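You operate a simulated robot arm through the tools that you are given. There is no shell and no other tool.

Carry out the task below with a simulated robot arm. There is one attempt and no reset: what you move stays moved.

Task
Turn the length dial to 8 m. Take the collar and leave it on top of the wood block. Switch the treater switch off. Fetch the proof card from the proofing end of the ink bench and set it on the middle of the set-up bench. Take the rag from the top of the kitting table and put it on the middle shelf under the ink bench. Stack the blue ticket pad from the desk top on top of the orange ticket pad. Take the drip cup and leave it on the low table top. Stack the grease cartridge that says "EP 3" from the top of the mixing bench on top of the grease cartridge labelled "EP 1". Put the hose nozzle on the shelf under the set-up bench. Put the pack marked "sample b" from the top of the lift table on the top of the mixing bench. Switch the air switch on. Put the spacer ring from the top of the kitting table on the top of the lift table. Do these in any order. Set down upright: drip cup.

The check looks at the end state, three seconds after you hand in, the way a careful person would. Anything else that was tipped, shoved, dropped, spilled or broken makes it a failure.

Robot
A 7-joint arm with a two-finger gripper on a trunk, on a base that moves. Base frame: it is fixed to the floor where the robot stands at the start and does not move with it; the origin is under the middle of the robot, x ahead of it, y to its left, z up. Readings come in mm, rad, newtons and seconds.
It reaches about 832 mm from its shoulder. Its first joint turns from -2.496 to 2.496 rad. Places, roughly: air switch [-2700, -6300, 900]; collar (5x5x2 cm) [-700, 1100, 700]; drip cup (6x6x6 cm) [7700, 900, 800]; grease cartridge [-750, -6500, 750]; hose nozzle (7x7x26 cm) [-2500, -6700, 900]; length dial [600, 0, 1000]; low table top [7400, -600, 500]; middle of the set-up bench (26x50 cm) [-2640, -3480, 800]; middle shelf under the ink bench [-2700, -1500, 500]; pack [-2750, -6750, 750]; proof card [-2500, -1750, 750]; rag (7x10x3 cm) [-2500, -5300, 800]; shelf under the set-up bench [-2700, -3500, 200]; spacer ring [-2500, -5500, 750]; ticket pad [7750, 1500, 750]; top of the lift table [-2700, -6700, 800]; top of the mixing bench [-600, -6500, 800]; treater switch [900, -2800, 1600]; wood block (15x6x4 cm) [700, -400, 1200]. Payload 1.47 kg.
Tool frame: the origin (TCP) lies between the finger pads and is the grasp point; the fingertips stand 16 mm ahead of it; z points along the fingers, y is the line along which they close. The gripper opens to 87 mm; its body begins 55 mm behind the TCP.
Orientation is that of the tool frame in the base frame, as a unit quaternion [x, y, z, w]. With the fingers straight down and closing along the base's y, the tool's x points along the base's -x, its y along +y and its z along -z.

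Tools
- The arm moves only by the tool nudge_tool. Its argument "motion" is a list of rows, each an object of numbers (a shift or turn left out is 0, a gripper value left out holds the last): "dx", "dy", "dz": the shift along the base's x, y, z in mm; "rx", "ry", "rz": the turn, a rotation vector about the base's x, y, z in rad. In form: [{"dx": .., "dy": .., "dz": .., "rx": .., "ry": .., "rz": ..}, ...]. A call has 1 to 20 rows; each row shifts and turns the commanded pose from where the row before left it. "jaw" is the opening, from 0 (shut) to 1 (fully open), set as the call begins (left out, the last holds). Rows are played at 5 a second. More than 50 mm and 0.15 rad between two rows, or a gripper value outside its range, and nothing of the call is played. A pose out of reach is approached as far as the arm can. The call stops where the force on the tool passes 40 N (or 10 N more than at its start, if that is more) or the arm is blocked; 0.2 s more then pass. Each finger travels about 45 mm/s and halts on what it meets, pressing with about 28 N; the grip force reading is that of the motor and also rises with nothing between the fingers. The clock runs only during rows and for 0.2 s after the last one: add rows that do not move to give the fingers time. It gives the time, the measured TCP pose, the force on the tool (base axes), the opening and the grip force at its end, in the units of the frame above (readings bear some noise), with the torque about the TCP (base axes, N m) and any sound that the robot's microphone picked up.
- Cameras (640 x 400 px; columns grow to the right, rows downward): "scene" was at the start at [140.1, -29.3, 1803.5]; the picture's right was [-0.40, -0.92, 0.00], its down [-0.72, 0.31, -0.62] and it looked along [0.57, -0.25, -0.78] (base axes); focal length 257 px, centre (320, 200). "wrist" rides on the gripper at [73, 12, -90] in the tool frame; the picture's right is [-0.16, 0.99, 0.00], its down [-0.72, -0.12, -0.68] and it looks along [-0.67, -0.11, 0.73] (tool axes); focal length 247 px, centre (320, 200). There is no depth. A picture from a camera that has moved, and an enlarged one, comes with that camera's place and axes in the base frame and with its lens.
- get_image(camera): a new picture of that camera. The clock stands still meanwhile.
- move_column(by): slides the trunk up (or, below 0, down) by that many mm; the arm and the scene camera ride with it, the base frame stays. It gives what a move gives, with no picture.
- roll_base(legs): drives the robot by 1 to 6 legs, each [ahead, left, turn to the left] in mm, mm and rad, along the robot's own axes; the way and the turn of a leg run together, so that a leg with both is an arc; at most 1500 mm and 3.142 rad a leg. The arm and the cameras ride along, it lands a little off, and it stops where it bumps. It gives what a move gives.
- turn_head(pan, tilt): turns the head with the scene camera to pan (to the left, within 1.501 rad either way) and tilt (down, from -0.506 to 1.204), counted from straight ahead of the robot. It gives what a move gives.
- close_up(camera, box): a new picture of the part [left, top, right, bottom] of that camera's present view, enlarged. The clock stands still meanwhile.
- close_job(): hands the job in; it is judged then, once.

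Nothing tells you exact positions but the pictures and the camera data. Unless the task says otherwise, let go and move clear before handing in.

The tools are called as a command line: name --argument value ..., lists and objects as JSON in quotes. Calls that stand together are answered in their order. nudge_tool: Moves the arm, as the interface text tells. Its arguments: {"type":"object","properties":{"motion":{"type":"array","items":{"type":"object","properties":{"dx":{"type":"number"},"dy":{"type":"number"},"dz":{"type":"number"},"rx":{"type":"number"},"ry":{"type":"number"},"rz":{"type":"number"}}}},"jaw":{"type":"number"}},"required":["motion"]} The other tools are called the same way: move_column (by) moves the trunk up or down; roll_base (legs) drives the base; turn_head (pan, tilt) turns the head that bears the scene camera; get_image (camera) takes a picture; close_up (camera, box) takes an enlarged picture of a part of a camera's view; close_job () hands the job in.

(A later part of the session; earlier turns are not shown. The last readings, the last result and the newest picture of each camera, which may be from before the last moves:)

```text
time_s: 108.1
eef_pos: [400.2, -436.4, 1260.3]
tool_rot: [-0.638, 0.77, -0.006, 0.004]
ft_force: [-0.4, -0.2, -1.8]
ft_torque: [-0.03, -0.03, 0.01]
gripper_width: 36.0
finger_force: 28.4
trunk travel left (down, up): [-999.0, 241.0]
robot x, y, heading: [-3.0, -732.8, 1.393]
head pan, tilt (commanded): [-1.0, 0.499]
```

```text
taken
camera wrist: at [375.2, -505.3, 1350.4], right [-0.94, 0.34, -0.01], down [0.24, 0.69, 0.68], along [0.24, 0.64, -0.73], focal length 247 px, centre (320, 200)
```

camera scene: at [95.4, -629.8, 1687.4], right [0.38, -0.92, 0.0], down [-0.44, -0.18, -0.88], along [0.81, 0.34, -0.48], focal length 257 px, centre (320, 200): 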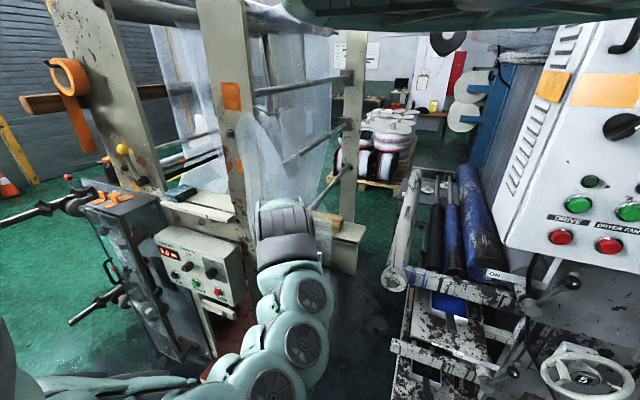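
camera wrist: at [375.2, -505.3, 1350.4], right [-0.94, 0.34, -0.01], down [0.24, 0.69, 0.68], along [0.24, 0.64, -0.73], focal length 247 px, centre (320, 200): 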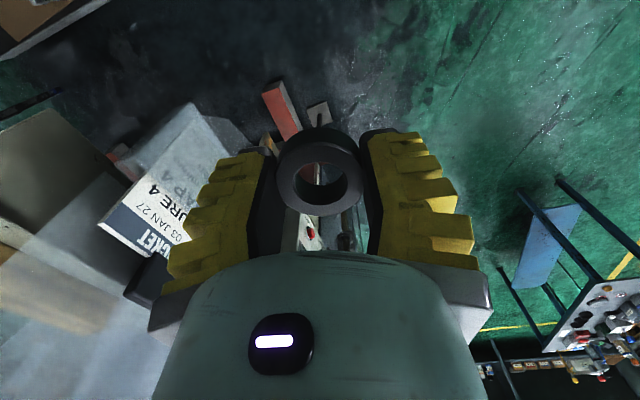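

Now I see the frame from its right side; the wood block looks to be on the cream beam just right of the hand. Zooming in.

close_up --camera "scene" --box '[230, 150, 410, 290]'

close_up --camera "wrist" --box '[0, 100, 260, 340]'

```text
2.86 times, centred on (320, 220) of scene
camera zoom: at [95.4, -629.8, 1687.4], right [0.38, -0.92, 0.0], down [-0.44, -0.18, -0.88], along [0.81, 0.34, -0.48], focal length 735 px, centre (320, 143)
```

zoom: 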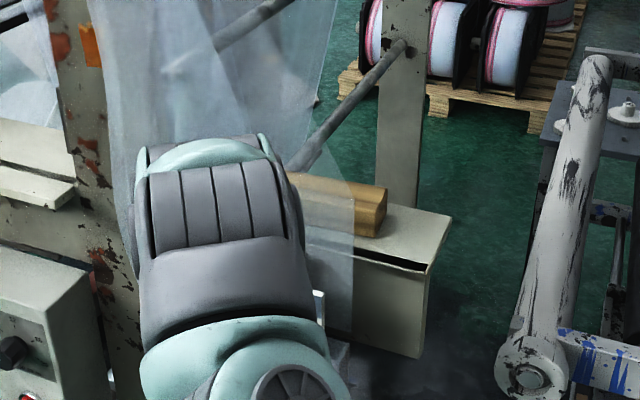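

```text
1.67 times, centred on (130, 220) of wrist
camera zoom: at [375.2, -505.3, 1350.4], right [-0.94, 0.34, -0.01], down [0.24, 0.69, 0.68], along [0.24, 0.64, -0.73], focal length 412 px, centre (637, 167)
```

zoom: 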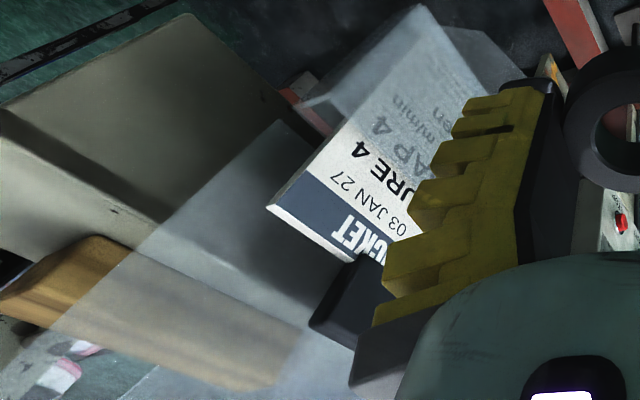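

close_up --camera "scene" --box '[305, 185, 365, 235]'

close_up --camera "wrist" --box '[0, 220, 140, 340]'

```text
8.00 times, centred on (335, 210) of scene
camera zoom: at [95.4, -629.8, 1687.4], right [0.38, -0.92, 0.0], down [-0.44, -0.18, -0.88], along [0.81, 0.34, -0.48], focal length 2058 px, centre (200, 120)
```

zoom: 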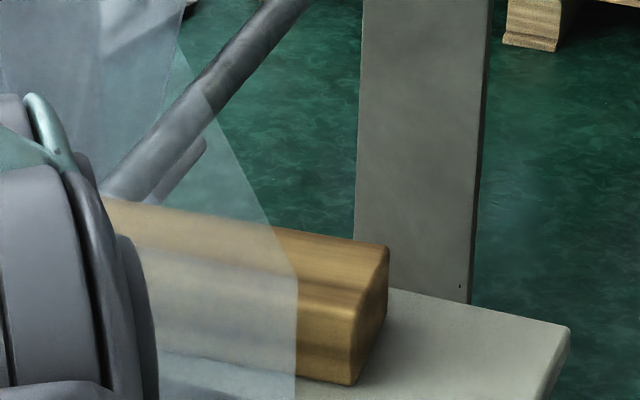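

```text
3.33 times, centred on (70, 280) of wrist
camera zoom: at [375.2, -505.3, 1350.4], right [-0.94, 0.34, -0.01], down [0.24, 0.69, 0.68], along [0.24, 0.64, -0.73], focal length 823 px, centre (1153, -67)
```

zoom: 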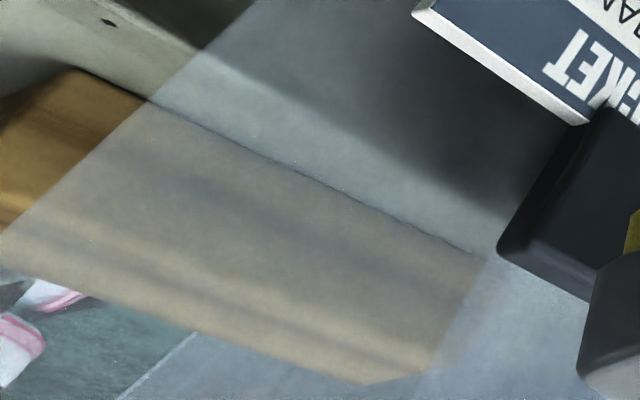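

The block lies at about x 735–790, y −428…−290 with its top at z≈1241, its right end free of the film. I'll raise the trunk, and roll sideways so the hand passes to the right of the film's edge.

move_column --by 100

roll_base --legs '[[-15, -310, 0]]'

get_image --camera "scene"

get_image --camera "wrist"

```text
time_s: 109.4
eef_pos: [402.0, -436.3, 1360.5]
tool_rot: [-0.638, 0.77, -0.006, 0.004]
ft_force: [0.2, 0.9, -1.2]
ft_torque: [0.0, 0.02, -0.01]
gripper_width: 35.8
finger_force: 27.7
trunk travel left (down, up): [-1099.0, 141.0]
robot x, y, heading: [-5.1, -734.9, 1.396]
head pan, tilt (commanded): [-1.0, 0.499]
```

```text
time_s: 111.3
eef_pos: [658.7, -492.4, 1360.7]
tool_rot: [-0.637, 0.771, -0.006, 0.004]
ft_force: [-0.3, 0.6, -0.3]
ft_torque: [-0.01, -0.03, -0.01]
gripper_width: 36.2
finger_force: 27.6
trunk travel left (down, up): [-1099.0, 141.0]
robot x, y, heading: [254.5, -792.0, 1.392]
head pan, tilt (commanded): [-1.0, 0.499]
stopped in leg 1: the robot was blocked; the commanded pose is now the measured one
```

```text
taken
camera scene: at [353.0, -686.3, 1787.3], right [0.38, -0.92, 0.0], down [-0.44, -0.18, -0.88], along [0.81, 0.34, -0.48], focal length 257 px, centre (320, 200)
```

scene: 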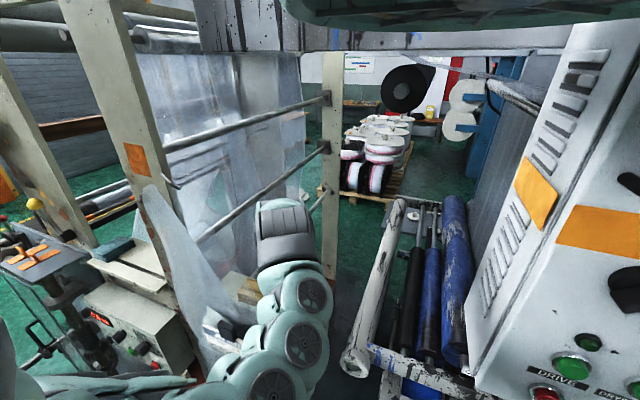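

```text
taken
camera wrist: at [633.0, -562.1, 1450.5], right [-0.94, 0.34, -0.01], down [0.24, 0.69, 0.68], along [0.24, 0.64, -0.73], focal length 247 px, centre (320, 200)
```

wrist: 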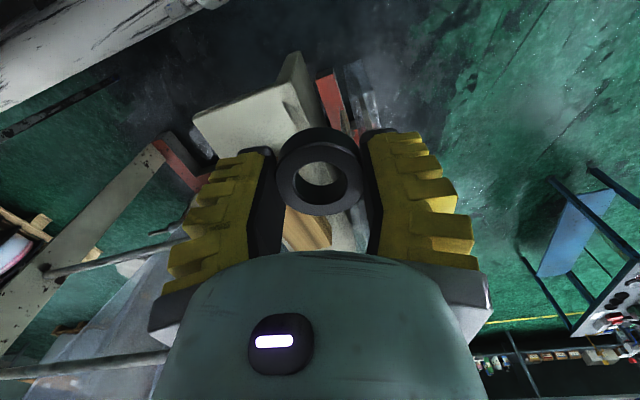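

The base bumped against something at x≈254; I'll stay there, extend the arm to the right of the film first, and then shift the base north.

roll_base --legs '[[0, 15, 0]]'

nudge_tool --motion '[{"dx": 30}, {"dx": 30}, {"dx": 30}, {"dx": 30}]'

get_image --camera "wrist"

get_image --camera "scene"

```text
time_s: 112.1
eef_pos: [643.6, -490.2, 1360.2]
tool_rot: [-0.638, 0.77, -0.005, 0.004]
ft_force: [0.1, -0.2, -1.3]
ft_torque: [-0.02, 0.02, -0.01]
gripper_width: 35.7
finger_force: 28.0
trunk travel left (down, up): [-1099.0, 141.0]
robot x, y, heading: [242.7, -785.7, 1.392]
head pan, tilt (commanded): [-1.0, 0.499]
```

```text
time_s: 113.1
eef_pos: [763.6, -490.0, 1360.0]
tool_rot: [-0.64, 0.769, -0.006, 0.005]
ft_force: [-0.8, -0.4, -2.1]
ft_torque: [0.0, -0.01, 0.03]
gripper_width: 35.9
finger_force: 28.4
trunk travel left (down, up): [-1099.0, 141.0]
robot x, y, heading: [241.5, -785.6, 1.395]
head pan, tilt (commanded): [-1.0, 0.499]
```

```text
taken
camera wrist: at [738.9, -559.5, 1449.8], right [-0.94, 0.34, -0.02], down [0.24, 0.69, 0.68], along [0.24, 0.64, -0.73], focal length 247 px, centre (320, 200)
```

wrist: 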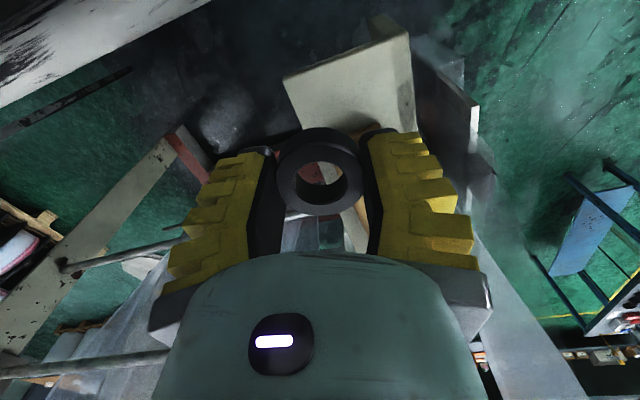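

```text
taken
camera scene: at [338.3, -683.5, 1787.3], right [0.38, -0.92, 0.0], down [-0.44, -0.18, -0.88], along [0.81, 0.34, -0.48], focal length 257 px, centre (320, 200)
```

scene: 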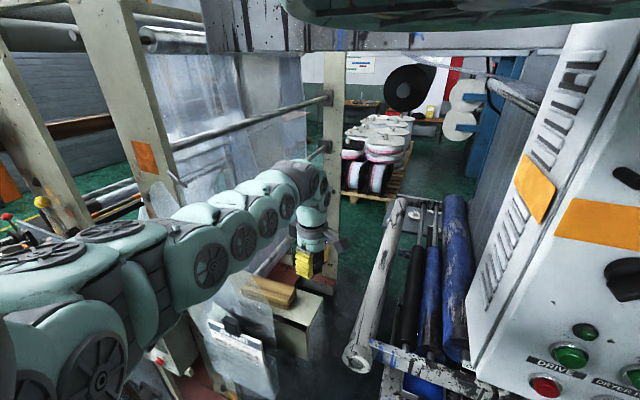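

The hand is now to the right of the film with the wood block visible beyond it. Zoom for an accurate block position.

close_up --camera "scene" --box '[210, 240, 340, 340]'

close_up --camera "wrist" --box '[260, 20, 500, 260]'

```text
4.00 times, centred on (275, 290) of scene
camera zoom: at [338.3, -683.5, 1787.3], right [0.38, -0.92, 0.0], down [-0.44, -0.18, -0.88], along [0.81, 0.34, -0.48], focal length 1029 px, centre (500, -160)
```

zoom: 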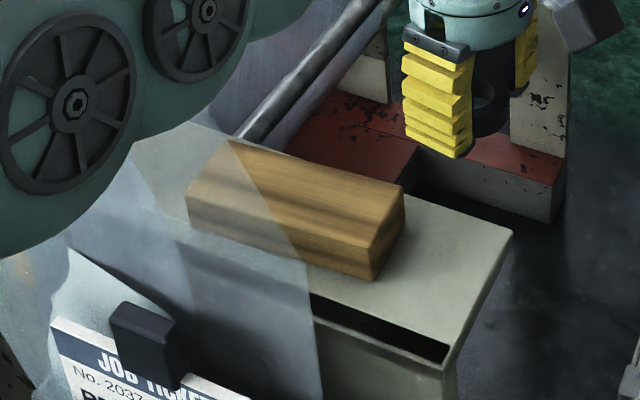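

```text
1.67 times, centred on (380, 140) of wrist
camera zoom: at [738.9, -559.5, 1449.8], right [-0.94, 0.34, -0.02], down [0.24, 0.69, 0.68], along [0.24, 0.64, -0.73], focal length 412 px, centre (220, 300)
```

zoom: 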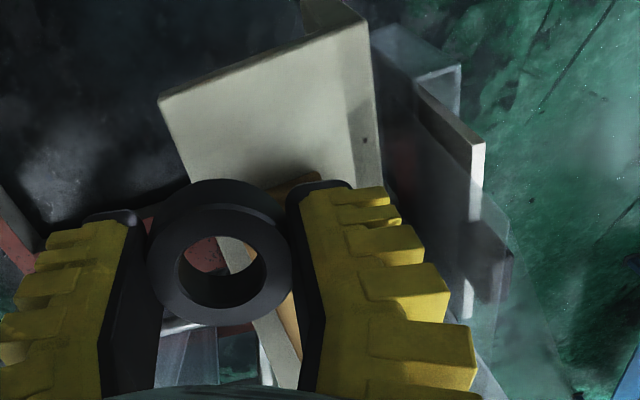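

The block top spans roughly (732–779, −429) to (716–769, −293) at z≈1241. I'll bring the collar over its right half at about (756, −395) by rolling the base north.

roll_base --legs '[[92, 22, 0]]'

get_image --camera "scene"

close_up --camera "wrist" --box '[220, 60, 460, 260]'

```text
time_s: 114.2
eef_pos: [759.4, -395.0, 1359.6]
tool_rot: [-0.638, 0.77, -0.006, 0.005]
ft_force: [0.0, -0.7, -1.0]
ft_torque: [0.03, 0.04, 0.0]
gripper_width: 35.8
finger_force: 27.9
trunk travel left (down, up): [-1099.0, 141.0]
robot x, y, heading: [236.5, -690.6, 1.398]
head pan, tilt (commanded): [-1.0, 0.499]
```

```text
taken
camera scene: at [333.2, -587.8, 1787.4], right [0.38, -0.92, 0.0], down [-0.44, -0.18, -0.88], along [0.81, 0.34, -0.48], focal length 257 px, centre (320, 200)
```

scene: 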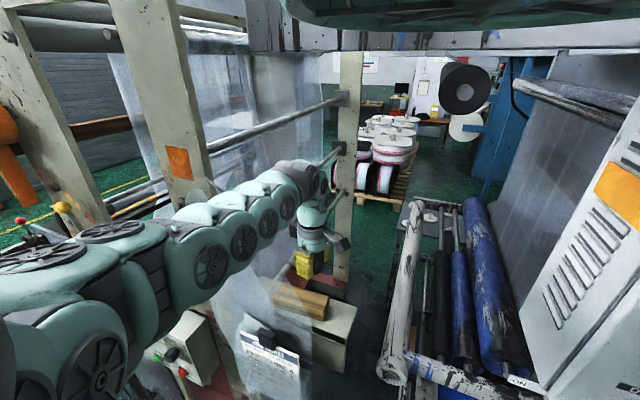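

```text
2.00 times, centred on (340, 160) of wrist
camera zoom: at [733.2, -464.2, 1449.6], right [-0.94, 0.34, -0.02], down [0.24, 0.69, 0.68], along [0.24, 0.64, -0.73], focal length 494 px, centre (280, 280)
```

zoom: 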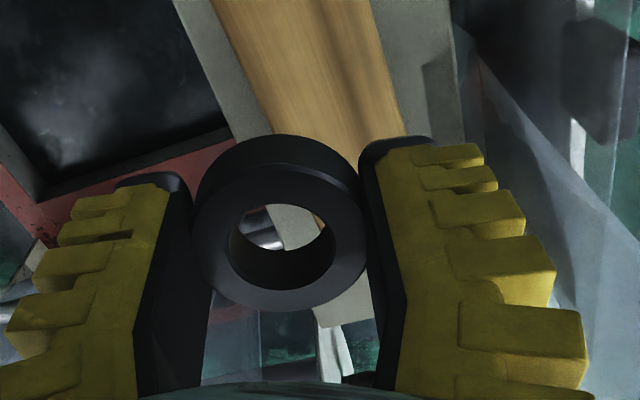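

The collar hangs over the block's right half. I'll centre it in x and lower with the trunk to just above the block.

nudge_tool --motion '[{"dx": -5, "dy": -2}]'

move_column --by -85

close_up --camera "wrist" --box '[160, 60, 480, 260]'

close_up --camera "scene" --box '[230, 200, 390, 320]'

```text
time_s: 114.6
eef_pos: [753.4, -397.2, 1359.6]
tool_rot: [-0.638, 0.77, -0.006, 0.002]
ft_force: [0.1, -0.4, -1.9]
ft_torque: [0.01, 0.03, -0.05]
gripper_width: 35.9
finger_force: 28.0
trunk travel left (down, up): [-1099.0, 141.0]
robot x, y, heading: [235.7, -695.2, 1.397]
head pan, tilt (commanded): [-1.0, 0.499]
```

```text
time_s: 115.8
eef_pos: [754.8, -397.4, 1275.8]
tool_rot: [-0.639, 0.77, -0.007, 0.004]
ft_force: [0.4, 0.1, -1.1]
ft_torque: [0.0, -0.01, 0.03]
gripper_width: 35.6
finger_force: 27.7
trunk travel left (down, up): [-1014.0, 226.0]
robot x, y, heading: [233.7, -690.5, 1.394]
head pan, tilt (commanded): [-1.0, 0.499]
```

```text
2.00 times, centred on (320, 160) of wrist
camera zoom: at [729.0, -466.4, 1365.7], right [-0.94, 0.34, -0.02], down [0.24, 0.69, 0.68], along [0.24, 0.64, -0.73], focal length 494 px, centre (320, 280)
```

zoom: 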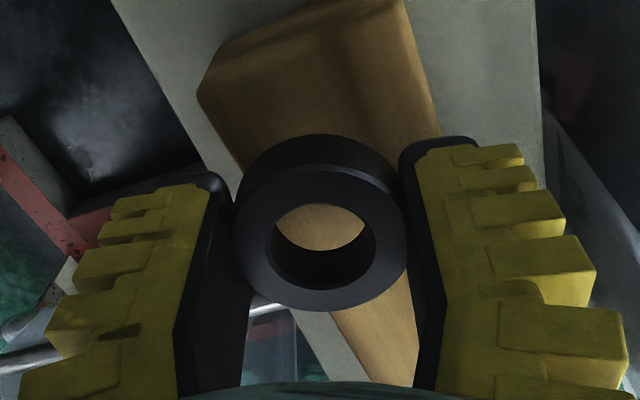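

```text
3.33 times, centred on (310, 260) of scene
camera zoom: at [333.3, -588.0, 1702.8], right [0.38, -0.92, 0.0], down [-0.44, -0.18, -0.88], along [0.81, 0.34, -0.48], focal length 858 px, centre (353, 0)
```

zoom: 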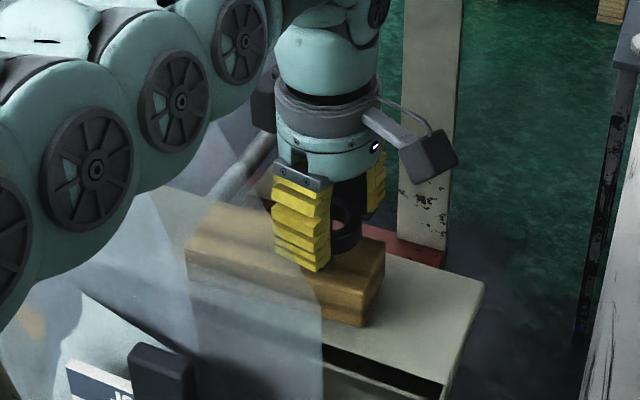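

The collar is right above the block. A small centring in x, then I lower it slowly until contact.

nudge_tool --motion '[{"dx": -5, "dy": 2}, {"dz": -4}, {"dz": -4}, {"dz": -3}]'

nudge_tool --motion '[{"dz": -1.5}, {"dz": -1}, {"dz": -1}]'

close_up --camera "scene" --box '[270, 240, 350, 290]'

```text
time_s: 116.8
eef_pos: [749.8, -395.3, 1264.5]
tool_rot: [-0.639, 0.77, -0.008, 0.003]
ft_force: [0.0, 0.2, -1.3]
ft_torque: [-0.02, 0.0, 0.01]
gripper_width: 35.6
finger_force: 28.3
trunk travel left (down, up): [-1014.0, 226.0]
robot x, y, heading: [239.4, -692.8, 1.394]
head pan, tilt (commanded): [-1.0, 0.499]
```

```text
time_s: 117.6
eef_pos: [747.7, -395.9, 1262.7]
tool_rot: [-0.638, 0.77, -0.008, 0.005]
ft_force: [-1.2, 0.1, 0.5]
ft_torque: [0.0, 0.07, -0.02]
gripper_width: 35.8
finger_force: 28.0
trunk travel left (down, up): [-1014.0, 226.0]
robot x, y, heading: [233.8, -692.6, 1.396]
head pan, tilt (commanded): [-1.0, 0.499]
```

```text
8.00 times, centred on (310, 265) of scene
camera zoom: at [333.6, -588.1, 1702.5], right [0.38, -0.92, 0.0], down [-0.44, -0.19, -0.88], along [0.81, 0.34, -0.48], focal length 2058 px, centre (400, -320)
```

zoom: 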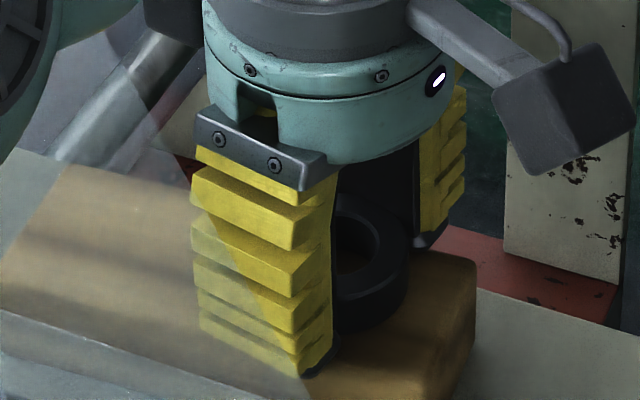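

nudge_tool --motion '[{"dz": -1}, {"dz": -1}]'

```text
time_s: 118.2
eef_pos: [750.8, -395.5, 1261.5]
tool_rot: [-0.637, 0.771, -0.008, 0.006]
ft_force: [-9.2, -3.3, 23.8]
ft_torque: [-0.26, 0.6, 0.06]
gripper_width: 36.8
finger_force: 28.3
trunk travel left (down, up): [-1014.0, 226.0]
robot x, y, heading: [233.8, -691.4, 1.392]
head pan, tilt (commanded): [-1.0, 0.499]
```

Contact felt; I'll relax 1 mm, open the fingers moderately and rise.

nudge_tool --motion '[{"dz": 1}]'

nudge_tool --motion '[{"dx": 0}, {"dx": 0}, {"dx": 0}, {"dx": 0}]' --jaw 0.68

nudge_tool --motion '[{"dz": 10}, {"dz": 20}, {"dz": 30}, {"dz": 40}]'

close_up --camera "scene" --box '[230, 200, 390, 320]'

get_image --camera "wrist"

```text
time_s: 118.6
eef_pos: [750.6, -395.0, 1261.2]
tool_rot: [-0.638, 0.77, -0.008, 0.005]
ft_force: [-4.6, -3.5, 18.4]
ft_torque: [-0.13, 0.45, 0.05]
gripper_width: 37.0
finger_force: 27.8
trunk travel left (down, up): [-1014.0, 226.0]
robot x, y, heading: [230.3, -690.8, 1.393]
head pan, tilt (commanded): [-1.0, 0.499]
```

```text
time_s: 119.6
eef_pos: [750.7, -394.9, 1261.4]
tool_rot: [-0.638, 0.77, -0.008, 0.005]
ft_force: [0.5, 0.4, -0.6]
ft_torque: [0.0, -0.02, 0.0]
gripper_width: 63.8
finger_force: 3.6
trunk travel left (down, up): [-1014.0, 226.0]
robot x, y, heading: [233.2, -694.9, 1.396]
head pan, tilt (commanded): [-1.0, 0.499]
```

```text
time_s: 120.6
eef_pos: [750.5, -394.8, 1359.7]
tool_rot: [-0.638, 0.77, -0.009, 0.004]
ft_force: [-0.1, 0.1, -0.8]
ft_torque: [-0.01, 0.01, 0.04]
gripper_width: 63.7
finger_force: 3.0
trunk travel left (down, up): [-1014.0, 226.0]
robot x, y, heading: [235.5, -692.2, 1.393]
head pan, tilt (commanded): [-1.0, 0.499]
```

```text
3.33 times, centred on (310, 260) of scene
camera zoom: at [333.6, -588.0, 1702.5], right [0.38, -0.92, 0.0], down [-0.44, -0.19, -0.88], along [0.81, 0.34, -0.48], focal length 858 px, centre (353, 0)
```

zoom: 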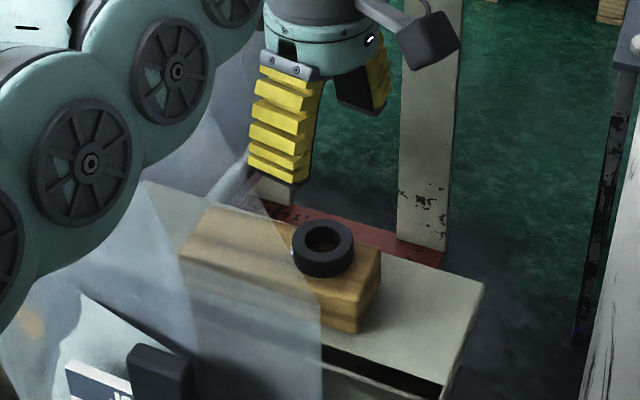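

```text
taken
camera wrist: at [725.0, -463.8, 1449.0], right [-0.94, 0.34, -0.02], down [0.24, 0.69, 0.68], along [0.24, 0.63, -0.73], focal length 247 px, centre (320, 200)
```

wrist: 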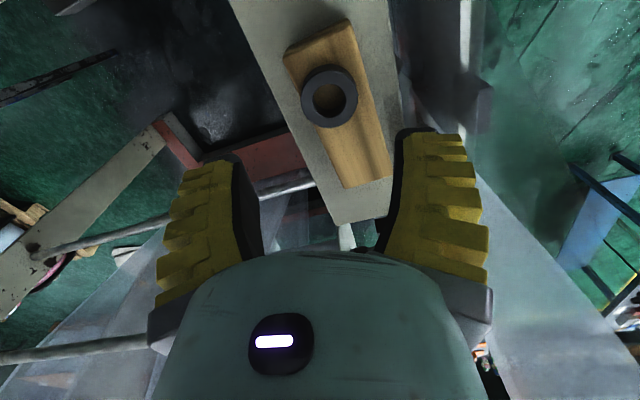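

The collar rests flat on the wood block. I retreat the way I came, then look toward the treater switch further along the machine.

roll_base --legs '[[-92, -10, 0]]'

nudge_tool --motion '[{"dx": -35}, {"dx": -35}, {"dx": -35}, {"dx": -35}, {"dx": -35}]'

roll_base --legs '[[0, 300, 0]]'

turn_head --pan -1.45 --tilt 0.3

get_image --camera "scene"

```text
time_s: 121.7
eef_pos: [743.4, -485.6, 1358.3]
tool_rot: [-0.638, 0.77, -0.006, 0.004]
ft_force: [-0.3, -0.1, 0.3]
ft_torque: [0.04, 0.0, 0.0]
gripper_width: 63.7
finger_force: 3.2
trunk travel left (down, up): [-1014.0, 226.0]
robot x, y, heading: [230.9, -782.8, 1.397]
head pan, tilt (commanded): [-1.0, 0.499]
```

```text
time_s: 122.9
eef_pos: [685.3, -474.6, 1320.8]
tool_rot: [-0.637, 0.771, -0.005, 0.004]
ft_force: [0.1, 0.2, 0.3]
ft_torque: [0.04, 0.02, 0.03]
gripper_width: 63.8
finger_force: 3.4
out of reach, approached as far as the arm can: row 2, 3, 4, 5
trunk travel left (down, up): [-1014.0, 226.0]
robot x, y, heading: [231.2, -784.5, 1.397]
head pan, tilt (commanded): [-1.0, 0.499]
```

```text
time_s: 125.0
eef_pos: [388.7, -423.5, 1320.5]
tool_rot: [-0.637, 0.771, -0.007, 0.004]
ft_force: [-0.1, 0.6, 1.1]
ft_torque: [-0.04, 0.0, 0.02]
gripper_width: 63.6
finger_force: 3.4
trunk travel left (down, up): [-1014.0, 226.0]
robot x, y, heading: [-66.7, -729.2, 1.39]
head pan, tilt (commanded): [-1.0, 0.499]
```

```text
time_s: 125.9
eef_pos: [389.9, -422.8, 1320.2]
tool_rot: [-0.637, 0.771, -0.007, 0.005]
ft_force: [0.4, 0.3, 0.0]
ft_torque: [-0.02, -0.01, -0.02]
gripper_width: 64.0
finger_force: 3.1
trunk travel left (down, up): [-1014.0, 226.0]
robot x, y, heading: [-64.6, -728.9, 1.389]
head pan, tilt (commanded): [-1.45, 0.3]
```

```text
taken
camera scene: at [40.0, -666.5, 1720.7], right [-0.06, -1.0, 0.0], down [-0.3, 0.02, -0.96], along [0.95, -0.06, -0.3], focal length 257 px, centre (320, 200)
```

scene: 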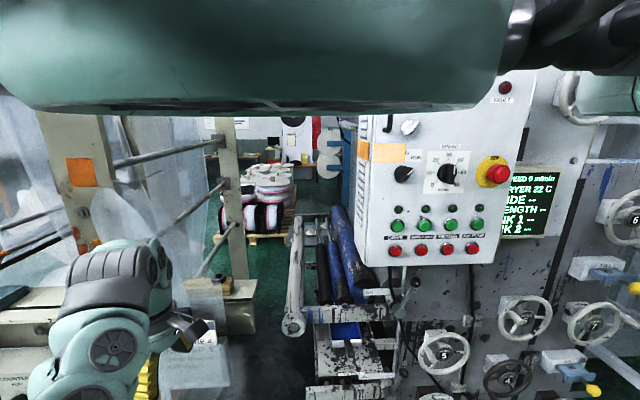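

I want to see the way along the machine, so I'll turn the base right about 1 rad and look.

roll_base --legs '[[-100, 200, 0], [0, 0, -1.2]]'

get_image --camera "scene"

```text
time_s: 130.6
eef_pos: [174.1, -1101.4, 1319.9]
tool_rot: [-0.097, 0.995, -0.008, 0.0]
ft_force: [-0.8, 0.5, 0.5]
ft_torque: [-0.03, -0.02, -0.02]
gripper_width: 63.9
finger_force: 3.6
trunk travel left (down, up): [-1014.0, 226.0]
robot x, y, heading: [-281.6, -793.1, 0.203]
head pan, tilt (commanded): [-1.45, 0.3]
```

```text
taken
camera scene: at [-183.8, -867.4, 1720.8], right [-0.95, -0.32, 0.0], down [-0.09, 0.28, -0.96], along [0.31, -0.91, -0.3], focal length 257 px, centre (320, 200)
```

scene: 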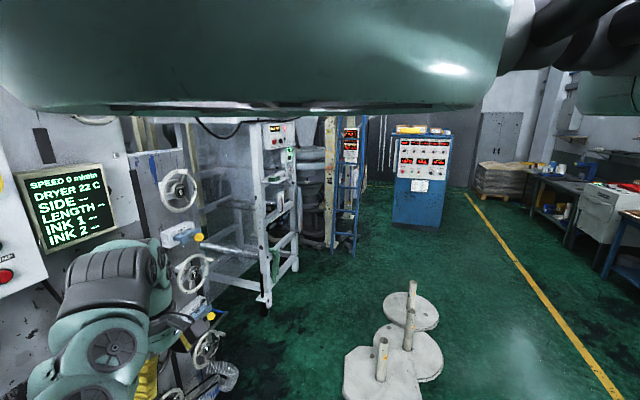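

close_up --camera "scene" --box '[220, 105, 380, 205]'

close_up --camera "scene" --box '[240, 110, 304, 150]'

```text
4.00 times, centred on (300, 155) of scene
camera zoom: at [-183.8, -867.4, 1720.8], right [-0.95, -0.32, 0.0], down [-0.09, 0.28, -0.96], along [0.31, -0.91, -0.3], focal length 1029 px, centre (400, 380)
```

zoom: 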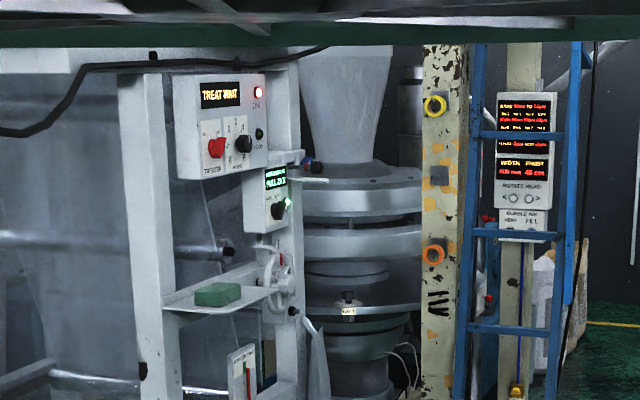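

```text
10.00 times, centred on (272, 130) of scene
camera zoom: at [-183.8, -867.4, 1720.8], right [-0.95, -0.32, 0.0], down [-0.09, 0.28, -0.96], along [0.31, -0.91, -0.3], focal length 2573 px, centre (800, 900)
```

zoom: 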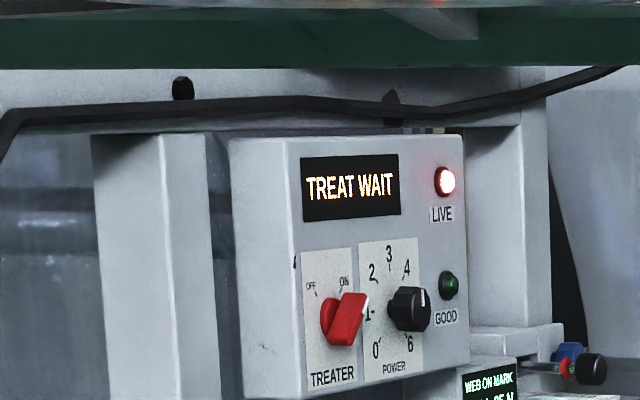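

The red TREATER rotary switch points at ON; OFF is to its left. There are plates with posts standing on the floor in the way; let me see them enlarged.

close_up --camera "scene" --box '[300, 250, 500, 400]'

turn_head --pan -1.45 --tilt 0.8

get_image --camera "scene"

```text
2.67 times, centred on (400, 325) of scene
camera zoom: at [-183.8, -867.4, 1720.8], right [-0.95, -0.32, 0.0], down [-0.09, 0.28, -0.96], along [0.31, -0.91, -0.3], focal length 686 px, centre (107, -133)
```

zoom: 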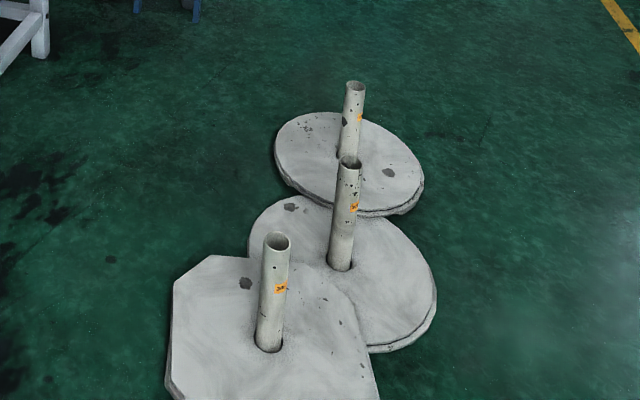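

```text
time_s: 131.5
eef_pos: [174.0, -1101.4, 1320.7]
tool_rot: [-0.097, 0.995, -0.008, 0.0]
ft_force: [0.7, -0.8, -1.5]
ft_torque: [0.01, 0.0, -0.04]
gripper_width: 64.0
finger_force: 2.7
trunk travel left (down, up): [-1014.0, 226.0]
robot x, y, heading: [-280.6, -795.3, 0.202]
head pan, tilt (commanded): [-1.45, 0.799]
```

```text
taken
camera scene: at [-187.8, -855.4, 1676.5], right [-0.95, -0.32, 0.0], down [-0.23, 0.68, -0.7], along [0.22, -0.66, -0.72], focal length 257 px, centre (320, 200)
```

scene: 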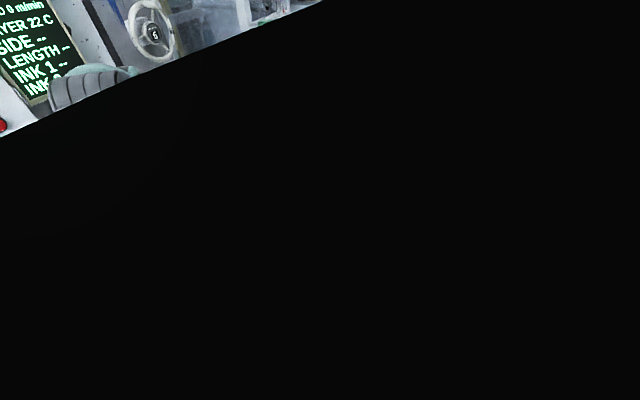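

I've located the three stands (y −2000…−3250, x −600…+90) and small floor items near x≈−945. I'll go around them via x≈−1450, keeping the heading at about 0.81.

turn_head --pan -1.2 --tilt 0.45

roll_base --legs '[[0, 0, 0.607]]'

```text
time_s: 132.3
eef_pos: [173.7, -1102.3, 1320.9]
tool_rot: [-0.097, 0.995, -0.008, -0.001]
ft_force: [-0.5, 0.0, 0.5]
ft_torque: [-0.01, -0.03, 0.02]
gripper_width: 63.7
finger_force: 3.3
trunk travel left (down, up): [-1014.0, 226.0]
robot x, y, heading: [-284.5, -793.7, 0.201]
head pan, tilt (commanded): [-1.201, 0.45]
```

```text
time_s: 134.3
eef_pos: [267.8, -793.0, 1319.6]
tool_rot: [-0.385, 0.923, -0.008, 0.001]
ft_force: [-0.3, 0.3, 0.3]
ft_torque: [-0.01, 0.01, 0.01]
gripper_width: 63.7
finger_force: 3.0
trunk travel left (down, up): [-1014.0, 226.0]
robot x, y, heading: [-279.8, -793.4, 0.798]
head pan, tilt (commanded): [-1.201, 0.45]
```

roll_base --legs '[[-1178, 484, 0], [-859, -838, 0], [-823, -803, 0]]'

get_image --camera "scene"

```text
time_s: 151.9
eef_pos: [-964.9, -3657.8, 1320.4]
tool_rot: [-0.372, 0.928, -0.008, 0.003]
ft_force: [0.2, 0.1, 1.0]
ft_torque: [0.01, 0.0, 0.02]
gripper_width: 63.5
finger_force: 2.9
trunk travel left (down, up): [-1014.0, 226.0]
robot x, y, heading: [-1513.6, -3641.0, 0.769]
head pan, tilt (commanded): [-1.201, 0.45]
```

```text
taken
camera scene: at [-1380.1, -3633.4, 1706.9], right [-0.41, -0.91, 0.0], down [-0.4, 0.18, -0.9], along [0.82, -0.37, -0.44], focal length 257 px, centre (320, 200)
```

scene: 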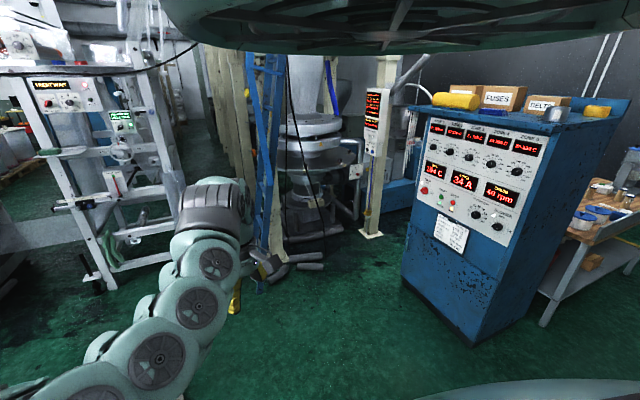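

The treater panel is now at the left of the view. Let me zoom to triangulate the switch.

close_up --camera "scene" --box '[10, 65, 106, 125]'

```text
6.67 times, centred on (58, 95) of scene
camera zoom: at [-1380.1, -3633.4, 1706.9], right [-0.41, -0.91, 0.0], down [-0.4, 0.18, -0.9], along [0.82, -0.37, -0.44], focal length 1715 px, centre (2067, 900)
```

zoom: 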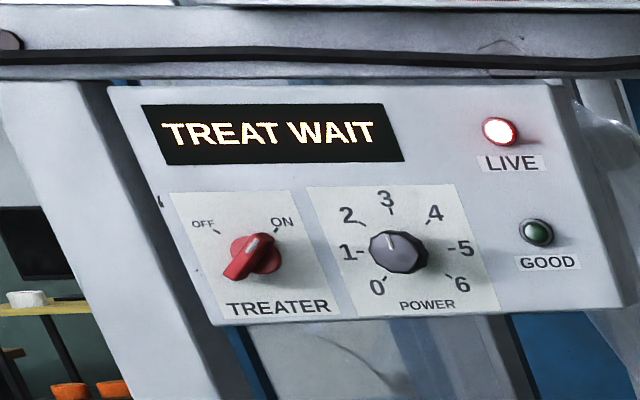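

The switch is at about (870, −2811, 1551), and the panel faces −x. I'll align the hand's yaw and pitch the fingers forward here in free space.

nudge_tool --motion '[{"rz": -0.127}, {"rz": -0.127}, {"rz": -0.127}, {"rz": -0.127}, {"rz": -0.127}, {"rz": -0.127}]' --jaw 1.0

nudge_tool --motion '[{"dx": 40, "dz": 3, "ry": -0.1428}, {"dx": 39, "dz": 8, "ry": -0.1428}, {"dx": 37, "dz": 14, "ry": -0.1428}, {"dx": 35, "dz": 19, "ry": -0.1428}, {"dx": 32, "dz": 24, "ry": -0.1428}, {"dx": 28, "dz": 28, "ry": -0.1428}, {"dx": 24, "dz": 32, "ry": -0.1428}, {"dx": 19, "dz": 35, "ry": -0.1428}, {"dx": 14, "dz": 37, "ry": -0.1428}, {"dx": 8, "dz": 39, "ry": -0.1428}, {"dx": 3, "dz": 40, "ry": -0.1428}]'

nudge_tool --motion '[{"dz": -40}, {"dz": -40}, {"dz": -40}, {"dz": -40}, {"dz": -40}]'

get_image --camera "scene"

```text
time_s: 153.3
eef_pos: [-963.7, -3658.1, 1319.1]
tool_rot: [0.001, 1.0, -0.008, -0.001]
ft_force: [-0.4, 0.0, -0.2]
ft_torque: [0.0, -0.01, 0.0]
gripper_width: 87.0
finger_force: 0.1
trunk travel left (down, up): [-1014.0, 226.0]
robot x, y, heading: [-1514.7, -3645.3, 0.776]
head pan, tilt (commanded): [-1.201, 0.45]
```

```text
time_s: 155.7
eef_pos: [-686.0, -3657.5, 1599.9]
tool_rot: [0.004, 0.707, -0.005, 0.707]
ft_force: [0.1, -0.3, 0.4]
ft_torque: [0.01, 0.01, 0.03]
gripper_width: 87.0
finger_force: 0.0
trunk travel left (down, up): [-1014.0, 226.0]
robot x, y, heading: [-1514.3, -3645.4, 0.775]
head pan, tilt (commanded): [-1.201, 0.45]
```

```text
time_s: 156.9
eef_pos: [-696.3, -3668.9, 1421.1]
tool_rot: [0.005, 0.709, -0.005, 0.706]
ft_force: [-0.5, 0.5, -0.5]
ft_torque: [0.01, 0.01, -0.05]
gripper_width: 87.1
finger_force: 0.1
out of reach, approached as far as the arm can: row 5
trunk travel left (down, up): [-1014.0, 226.0]
robot x, y, heading: [-1514.7, -3647.6, 0.778]
head pan, tilt (commanded): [-1.201, 0.45]
```

```text
taken
camera scene: at [-1380.1, -3633.5, 1706.9], right [-0.41, -0.91, 0.0], down [-0.4, 0.18, -0.9], along [0.82, -0.37, -0.44], focal length 257 px, centre (320, 200)
```

scene: 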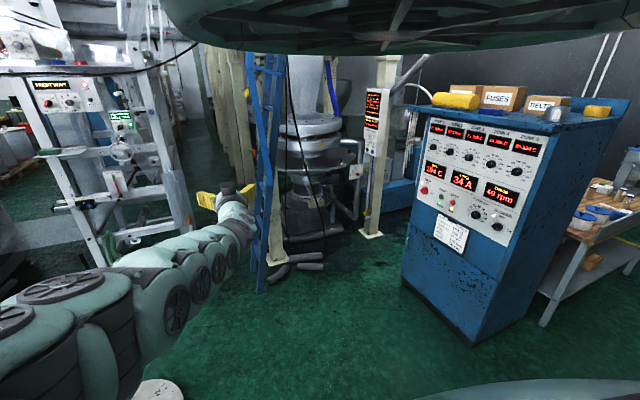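

nudge_tool --motion '[{"dx": -40}, {"dx": -40}, {"dx": -40}]'

nudge_tool --motion '[{"dz": -30}, {"dz": -30}, {"dz": 0}]'

get_image --camera "scene"

```text
time_s: 157.7
eef_pos: [-813.5, -3667.7, 1426.0]
tool_rot: [0.003, 0.706, -0.005, 0.708]
ft_force: [0.5, 0.5, 0.8]
ft_torque: [-0.04, 0.01, 0.01]
gripper_width: 87.1
finger_force: 0.0
trunk travel left (down, up): [-1014.0, 226.0]
robot x, y, heading: [-1516.0, -3644.5, 0.773]
head pan, tilt (commanded): [-1.201, 0.45]
```

```text
time_s: 158.5
eef_pos: [-816.4, -3670.7, 1362.1]
tool_rot: [0.004, 0.707, -0.004, 0.707]
ft_force: [0.0, -0.4, 0.0]
ft_torque: [-0.01, 0.01, -0.02]
gripper_width: 86.8
finger_force: 0.1
trunk travel left (down, up): [-1014.0, 226.0]
robot x, y, heading: [-1514.5, -3641.7, 0.774]
head pan, tilt (commanded): [-1.201, 0.45]
```

```text
taken
camera scene: at [-1380.1, -3633.4, 1706.9], right [-0.41, -0.91, 0.0], down [-0.4, 0.18, -0.9], along [0.82, -0.37, -0.44], focal length 257 px, centre (320, 200)
```

scene: 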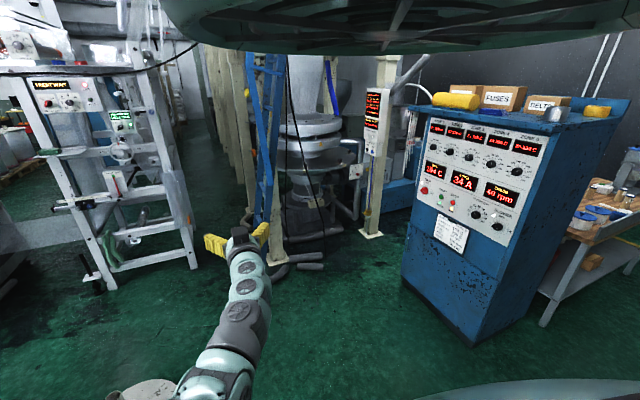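

The arm is back in the low-hanging configuration. I'll pull it in a bit, raise the trunk to the switch's height, and roll around the south of the stands.

nudge_tool --motion '[{"dx": -40}, {"dx": -40}]'

move_column --by 190

roll_base --legs '[[627, -585, 0], [627, -585, 0]]'

get_image --camera "scene"

```text
time_s: 159.1
eef_pos: [-895.6, -3671.1, 1363.9]
tool_rot: [0.003, 0.708, -0.005, 0.707]
ft_force: [0.4, -1.0, 0.3]
ft_torque: [0.03, 0.01, 0.01]
gripper_width: 86.9
finger_force: 0.0
trunk travel left (down, up): [-1014.0, 226.0]
robot x, y, heading: [-1511.7, -3643.3, 0.772]
head pan, tilt (commanded): [-1.201, 0.45]
```

```text
time_s: 161.2
eef_pos: [-895.6, -3670.8, 1553.1]
tool_rot: [0.004, 0.708, -0.005, 0.706]
ft_force: [0.3, -0.2, 0.1]
ft_torque: [0.01, 0.03, 0.0]
gripper_width: 86.8
finger_force: 0.0
trunk travel left (down, up): [-1204.0, 36.0]
robot x, y, heading: [-1513.1, -3643.0, 0.776]
head pan, tilt (commanded): [-1.201, 0.45]
```

```text
time_s: 169.3
eef_pos: [731.7, -3642.4, 1553.9]
tool_rot: [0.01, 0.707, -0.012, 0.707]
ft_force: [-0.8, -0.8, 0.4]
ft_torque: [0.01, 0.01, 0.0]
gripper_width: 86.9
finger_force: 0.0
trunk travel left (down, up): [-1204.0, 36.0]
robot x, y, heading: [111.0, -3604.0, 0.758]
head pan, tilt (commanded): [-1.201, 0.45]
stopped in leg 2: the robot was blocked; the commanded pose is now the measured one
```

```text
taken
camera scene: at [246.7, -3596.8, 1896.9], right [-0.43, -0.9, 0.0], down [-0.39, 0.19, -0.9], along [0.81, -0.39, -0.44], focal length 257 px, centre (320, 200)
```

scene: 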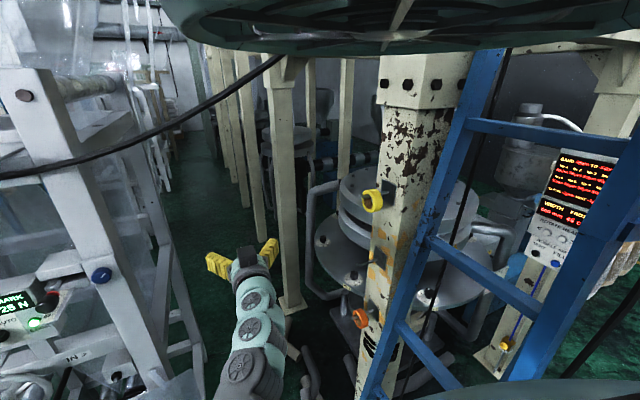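

The base bumped something near the ladder. Let me look down to see what's close before moving on.

roll_base --legs '[[-45, 15, 0]]'

turn_head --pan -1.05 --tilt 1.0

get_image --camera "scene"

```text
time_s: 170.2
eef_pos: [690.0, -3661.7, 1554.1]
tool_rot: [0.01, 0.707, -0.012, 0.707]
ft_force: [-1.0, 0.5, -0.5]
ft_torque: [0.01, 0.04, 0.03]
gripper_width: 86.9
finger_force: 0.1
trunk travel left (down, up): [-1204.0, 36.0]
robot x, y, heading: [72.1, -3625.0, 0.758]
head pan, tilt (commanded): [-1.201, 0.45]
```

```text
time_s: 171.2
eef_pos: [689.0, -3662.6, 1553.2]
tool_rot: [0.011, 0.707, -0.012, 0.707]
ft_force: [0.2, 0.2, -0.8]
ft_torque: [0.02, 0.01, 0.01]
gripper_width: 87.0
finger_force: 0.1
trunk travel left (down, up): [-1204.0, 36.0]
robot x, y, heading: [69.9, -3623.6, 0.756]
head pan, tilt (commanded): [-1.051, 1.0]
```

```text
taken
camera scene: at [188.1, -3596.8, 1851.3], right [-0.29, -0.96, 0.0], down [-0.8, 0.24, -0.54], along [0.52, -0.16, -0.84], focal length 257 px, centre (320, 200)
```

scene: 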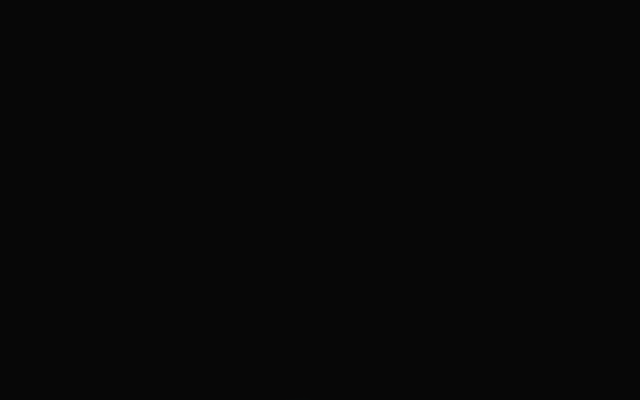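

turn_head --pan -1.0 --tilt 0.6

get_image --camera "scene"

turn_head --pan -1.45 --tilt 0.5

get_image --camera "scene"

```text
time_s: 172.1
eef_pos: [688.5, -3661.2, 1552.4]
tool_rot: [0.011, 0.707, -0.012, 0.707]
ft_force: [-0.7, -0.1, 0.1]
ft_torque: [0.06, -0.01, 0.01]
gripper_width: 86.9
finger_force: 0.1
trunk travel left (down, up): [-1204.0, 36.0]
robot x, y, heading: [72.5, -3627.6, 0.757]
head pan, tilt (commanded): [-1.0, 0.6]
```

```text
taken
camera scene: at [207.1, -3597.9, 1883.2], right [-0.24, -0.97, 0.0], down [-0.55, 0.14, -0.82], along [0.8, -0.2, -0.57], focal length 257 px, centre (320, 200)
```

scene: 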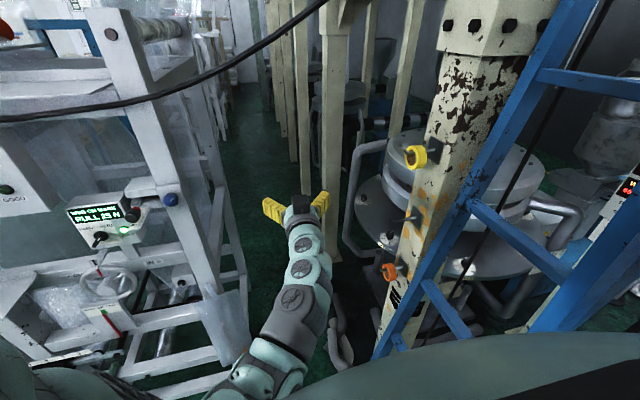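

```text
time_s: 173.0
eef_pos: [688.1, -3662.1, 1554.5]
tool_rot: [0.011, 0.707, -0.013, 0.707]
ft_force: [-0.4, -0.5, 0.3]
ft_torque: [-0.02, 0.04, -0.03]
gripper_width: 87.0
finger_force: 0.2
trunk travel left (down, up): [-1204.0, 36.0]
robot x, y, heading: [67.7, -3622.5, 0.755]
head pan, tilt (commanded): [-1.45, 0.499]
```

```text
taken
camera scene: at [191.4, -3634.7, 1892.4], right [-0.64, -0.77, 0.0], down [-0.37, 0.31, -0.88], along [0.68, -0.56, -0.48], focal length 257 px, centre (320, 200)
```

scene: 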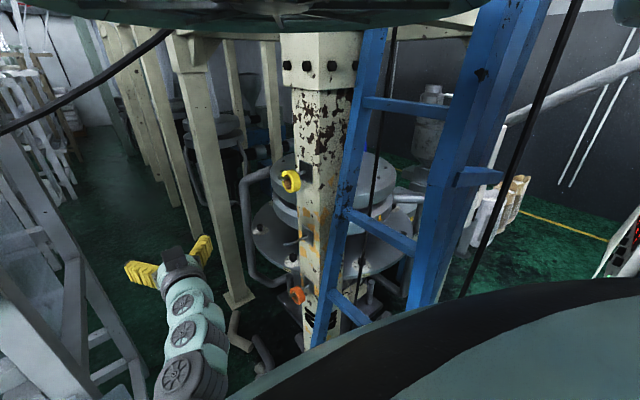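

nudge_tool --motion '[{"dx": -45}, {"dx": -45}]'

roll_base --legs '[[434, 241, 0]]'

turn_head --pan -1.0 --tilt 0.5

get_image --camera "scene"

```text
time_s: 173.6
eef_pos: [598.7, -3662.3, 1553.4]
tool_rot: [0.012, 0.707, -0.013, 0.707]
ft_force: [-0.1, 0.0, 0.0]
ft_torque: [-0.01, 0.03, -0.02]
gripper_width: 87.0
finger_force: 0.0
trunk travel left (down, up): [-1204.0, 36.0]
robot x, y, heading: [70.1, -3624.4, 0.755]
head pan, tilt (commanded): [-1.45, 0.499]
```

```text
time_s: 176.5
eef_pos: [749.1, -3187.5, 1553.1]
tool_rot: [0.009, 0.707, -0.012, 0.707]
ft_force: [0.5, -0.5, -0.6]
ft_torque: [-0.03, -0.01, -0.04]
gripper_width: 87.2
finger_force: 0.1
trunk travel left (down, up): [-1204.0, 36.0]
robot x, y, heading: [219.2, -3150.4, 0.758]
head pan, tilt (commanded): [-1.45, 0.499]
```

```text
time_s: 177.4
eef_pos: [749.2, -3187.8, 1552.3]
tool_rot: [0.009, 0.707, -0.011, 0.707]
ft_force: [0.5, -0.1, -0.3]
ft_torque: [-0.01, -0.01, -0.01]
gripper_width: 87.1
finger_force: 0.0
trunk travel left (down, up): [-1204.0, 36.0]
robot x, y, heading: [220.8, -3150.4, 0.762]
head pan, tilt (commanded): [-1.0, 0.499]
```

```text
taken
camera scene: at [359.5, -3124.5, 1892.4], right [-0.24, -0.97, 0.0], down [-0.46, 0.11, -0.88], along [0.85, -0.21, -0.48], focal length 257 px, centre (320, 200)
```

scene: 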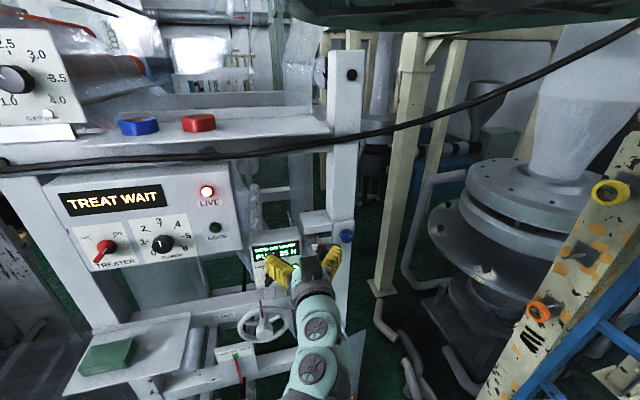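

The treater switch is visible at the left. I'll roll north so the hand lines up with it.

roll_base --legs '[[257, 270, 0]]'

get_image --camera "scene"

get_image --camera "wrist"

```text
time_s: 179.8
eef_pos: [749.3, -2820.0, 1552.5]
tool_rot: [0.011, 0.707, -0.013, 0.707]
ft_force: [-1.0, 0.8, 0.0]
ft_torque: [-0.02, 0.04, 0.01]
gripper_width: 87.0
finger_force: 0.1
trunk travel left (down, up): [-1204.0, 36.0]
robot x, y, heading: [221.6, -2780.8, 0.757]
head pan, tilt (commanded): [-1.0, 0.499]
```

```text
taken
camera scene: at [360.2, -2755.4, 1892.4], right [-0.24, -0.97, 0.0], down [-0.46, 0.12, -0.88], along [0.85, -0.21, -0.48], focal length 257 px, centre (320, 200)
```

scene: 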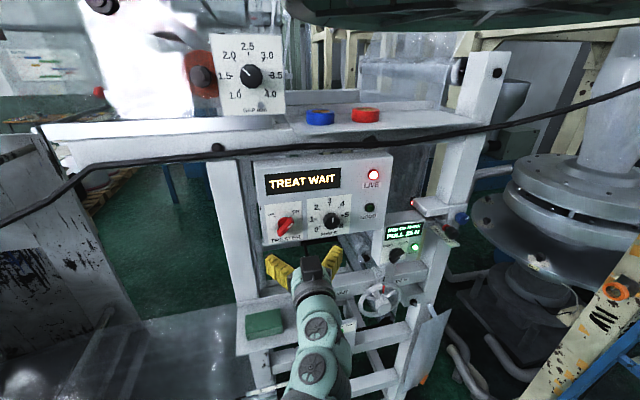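

```text
taken
camera wrist: at [660.9, -2806.2, 1480.5], right [0.03, 0.99, 0.16], down [-0.68, -0.09, 0.72], along [0.73, -0.13, 0.67], focal length 247 px, centre (320, 200)
```

wrist: 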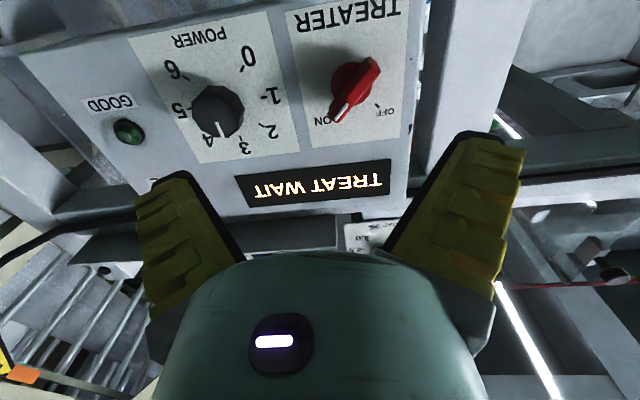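

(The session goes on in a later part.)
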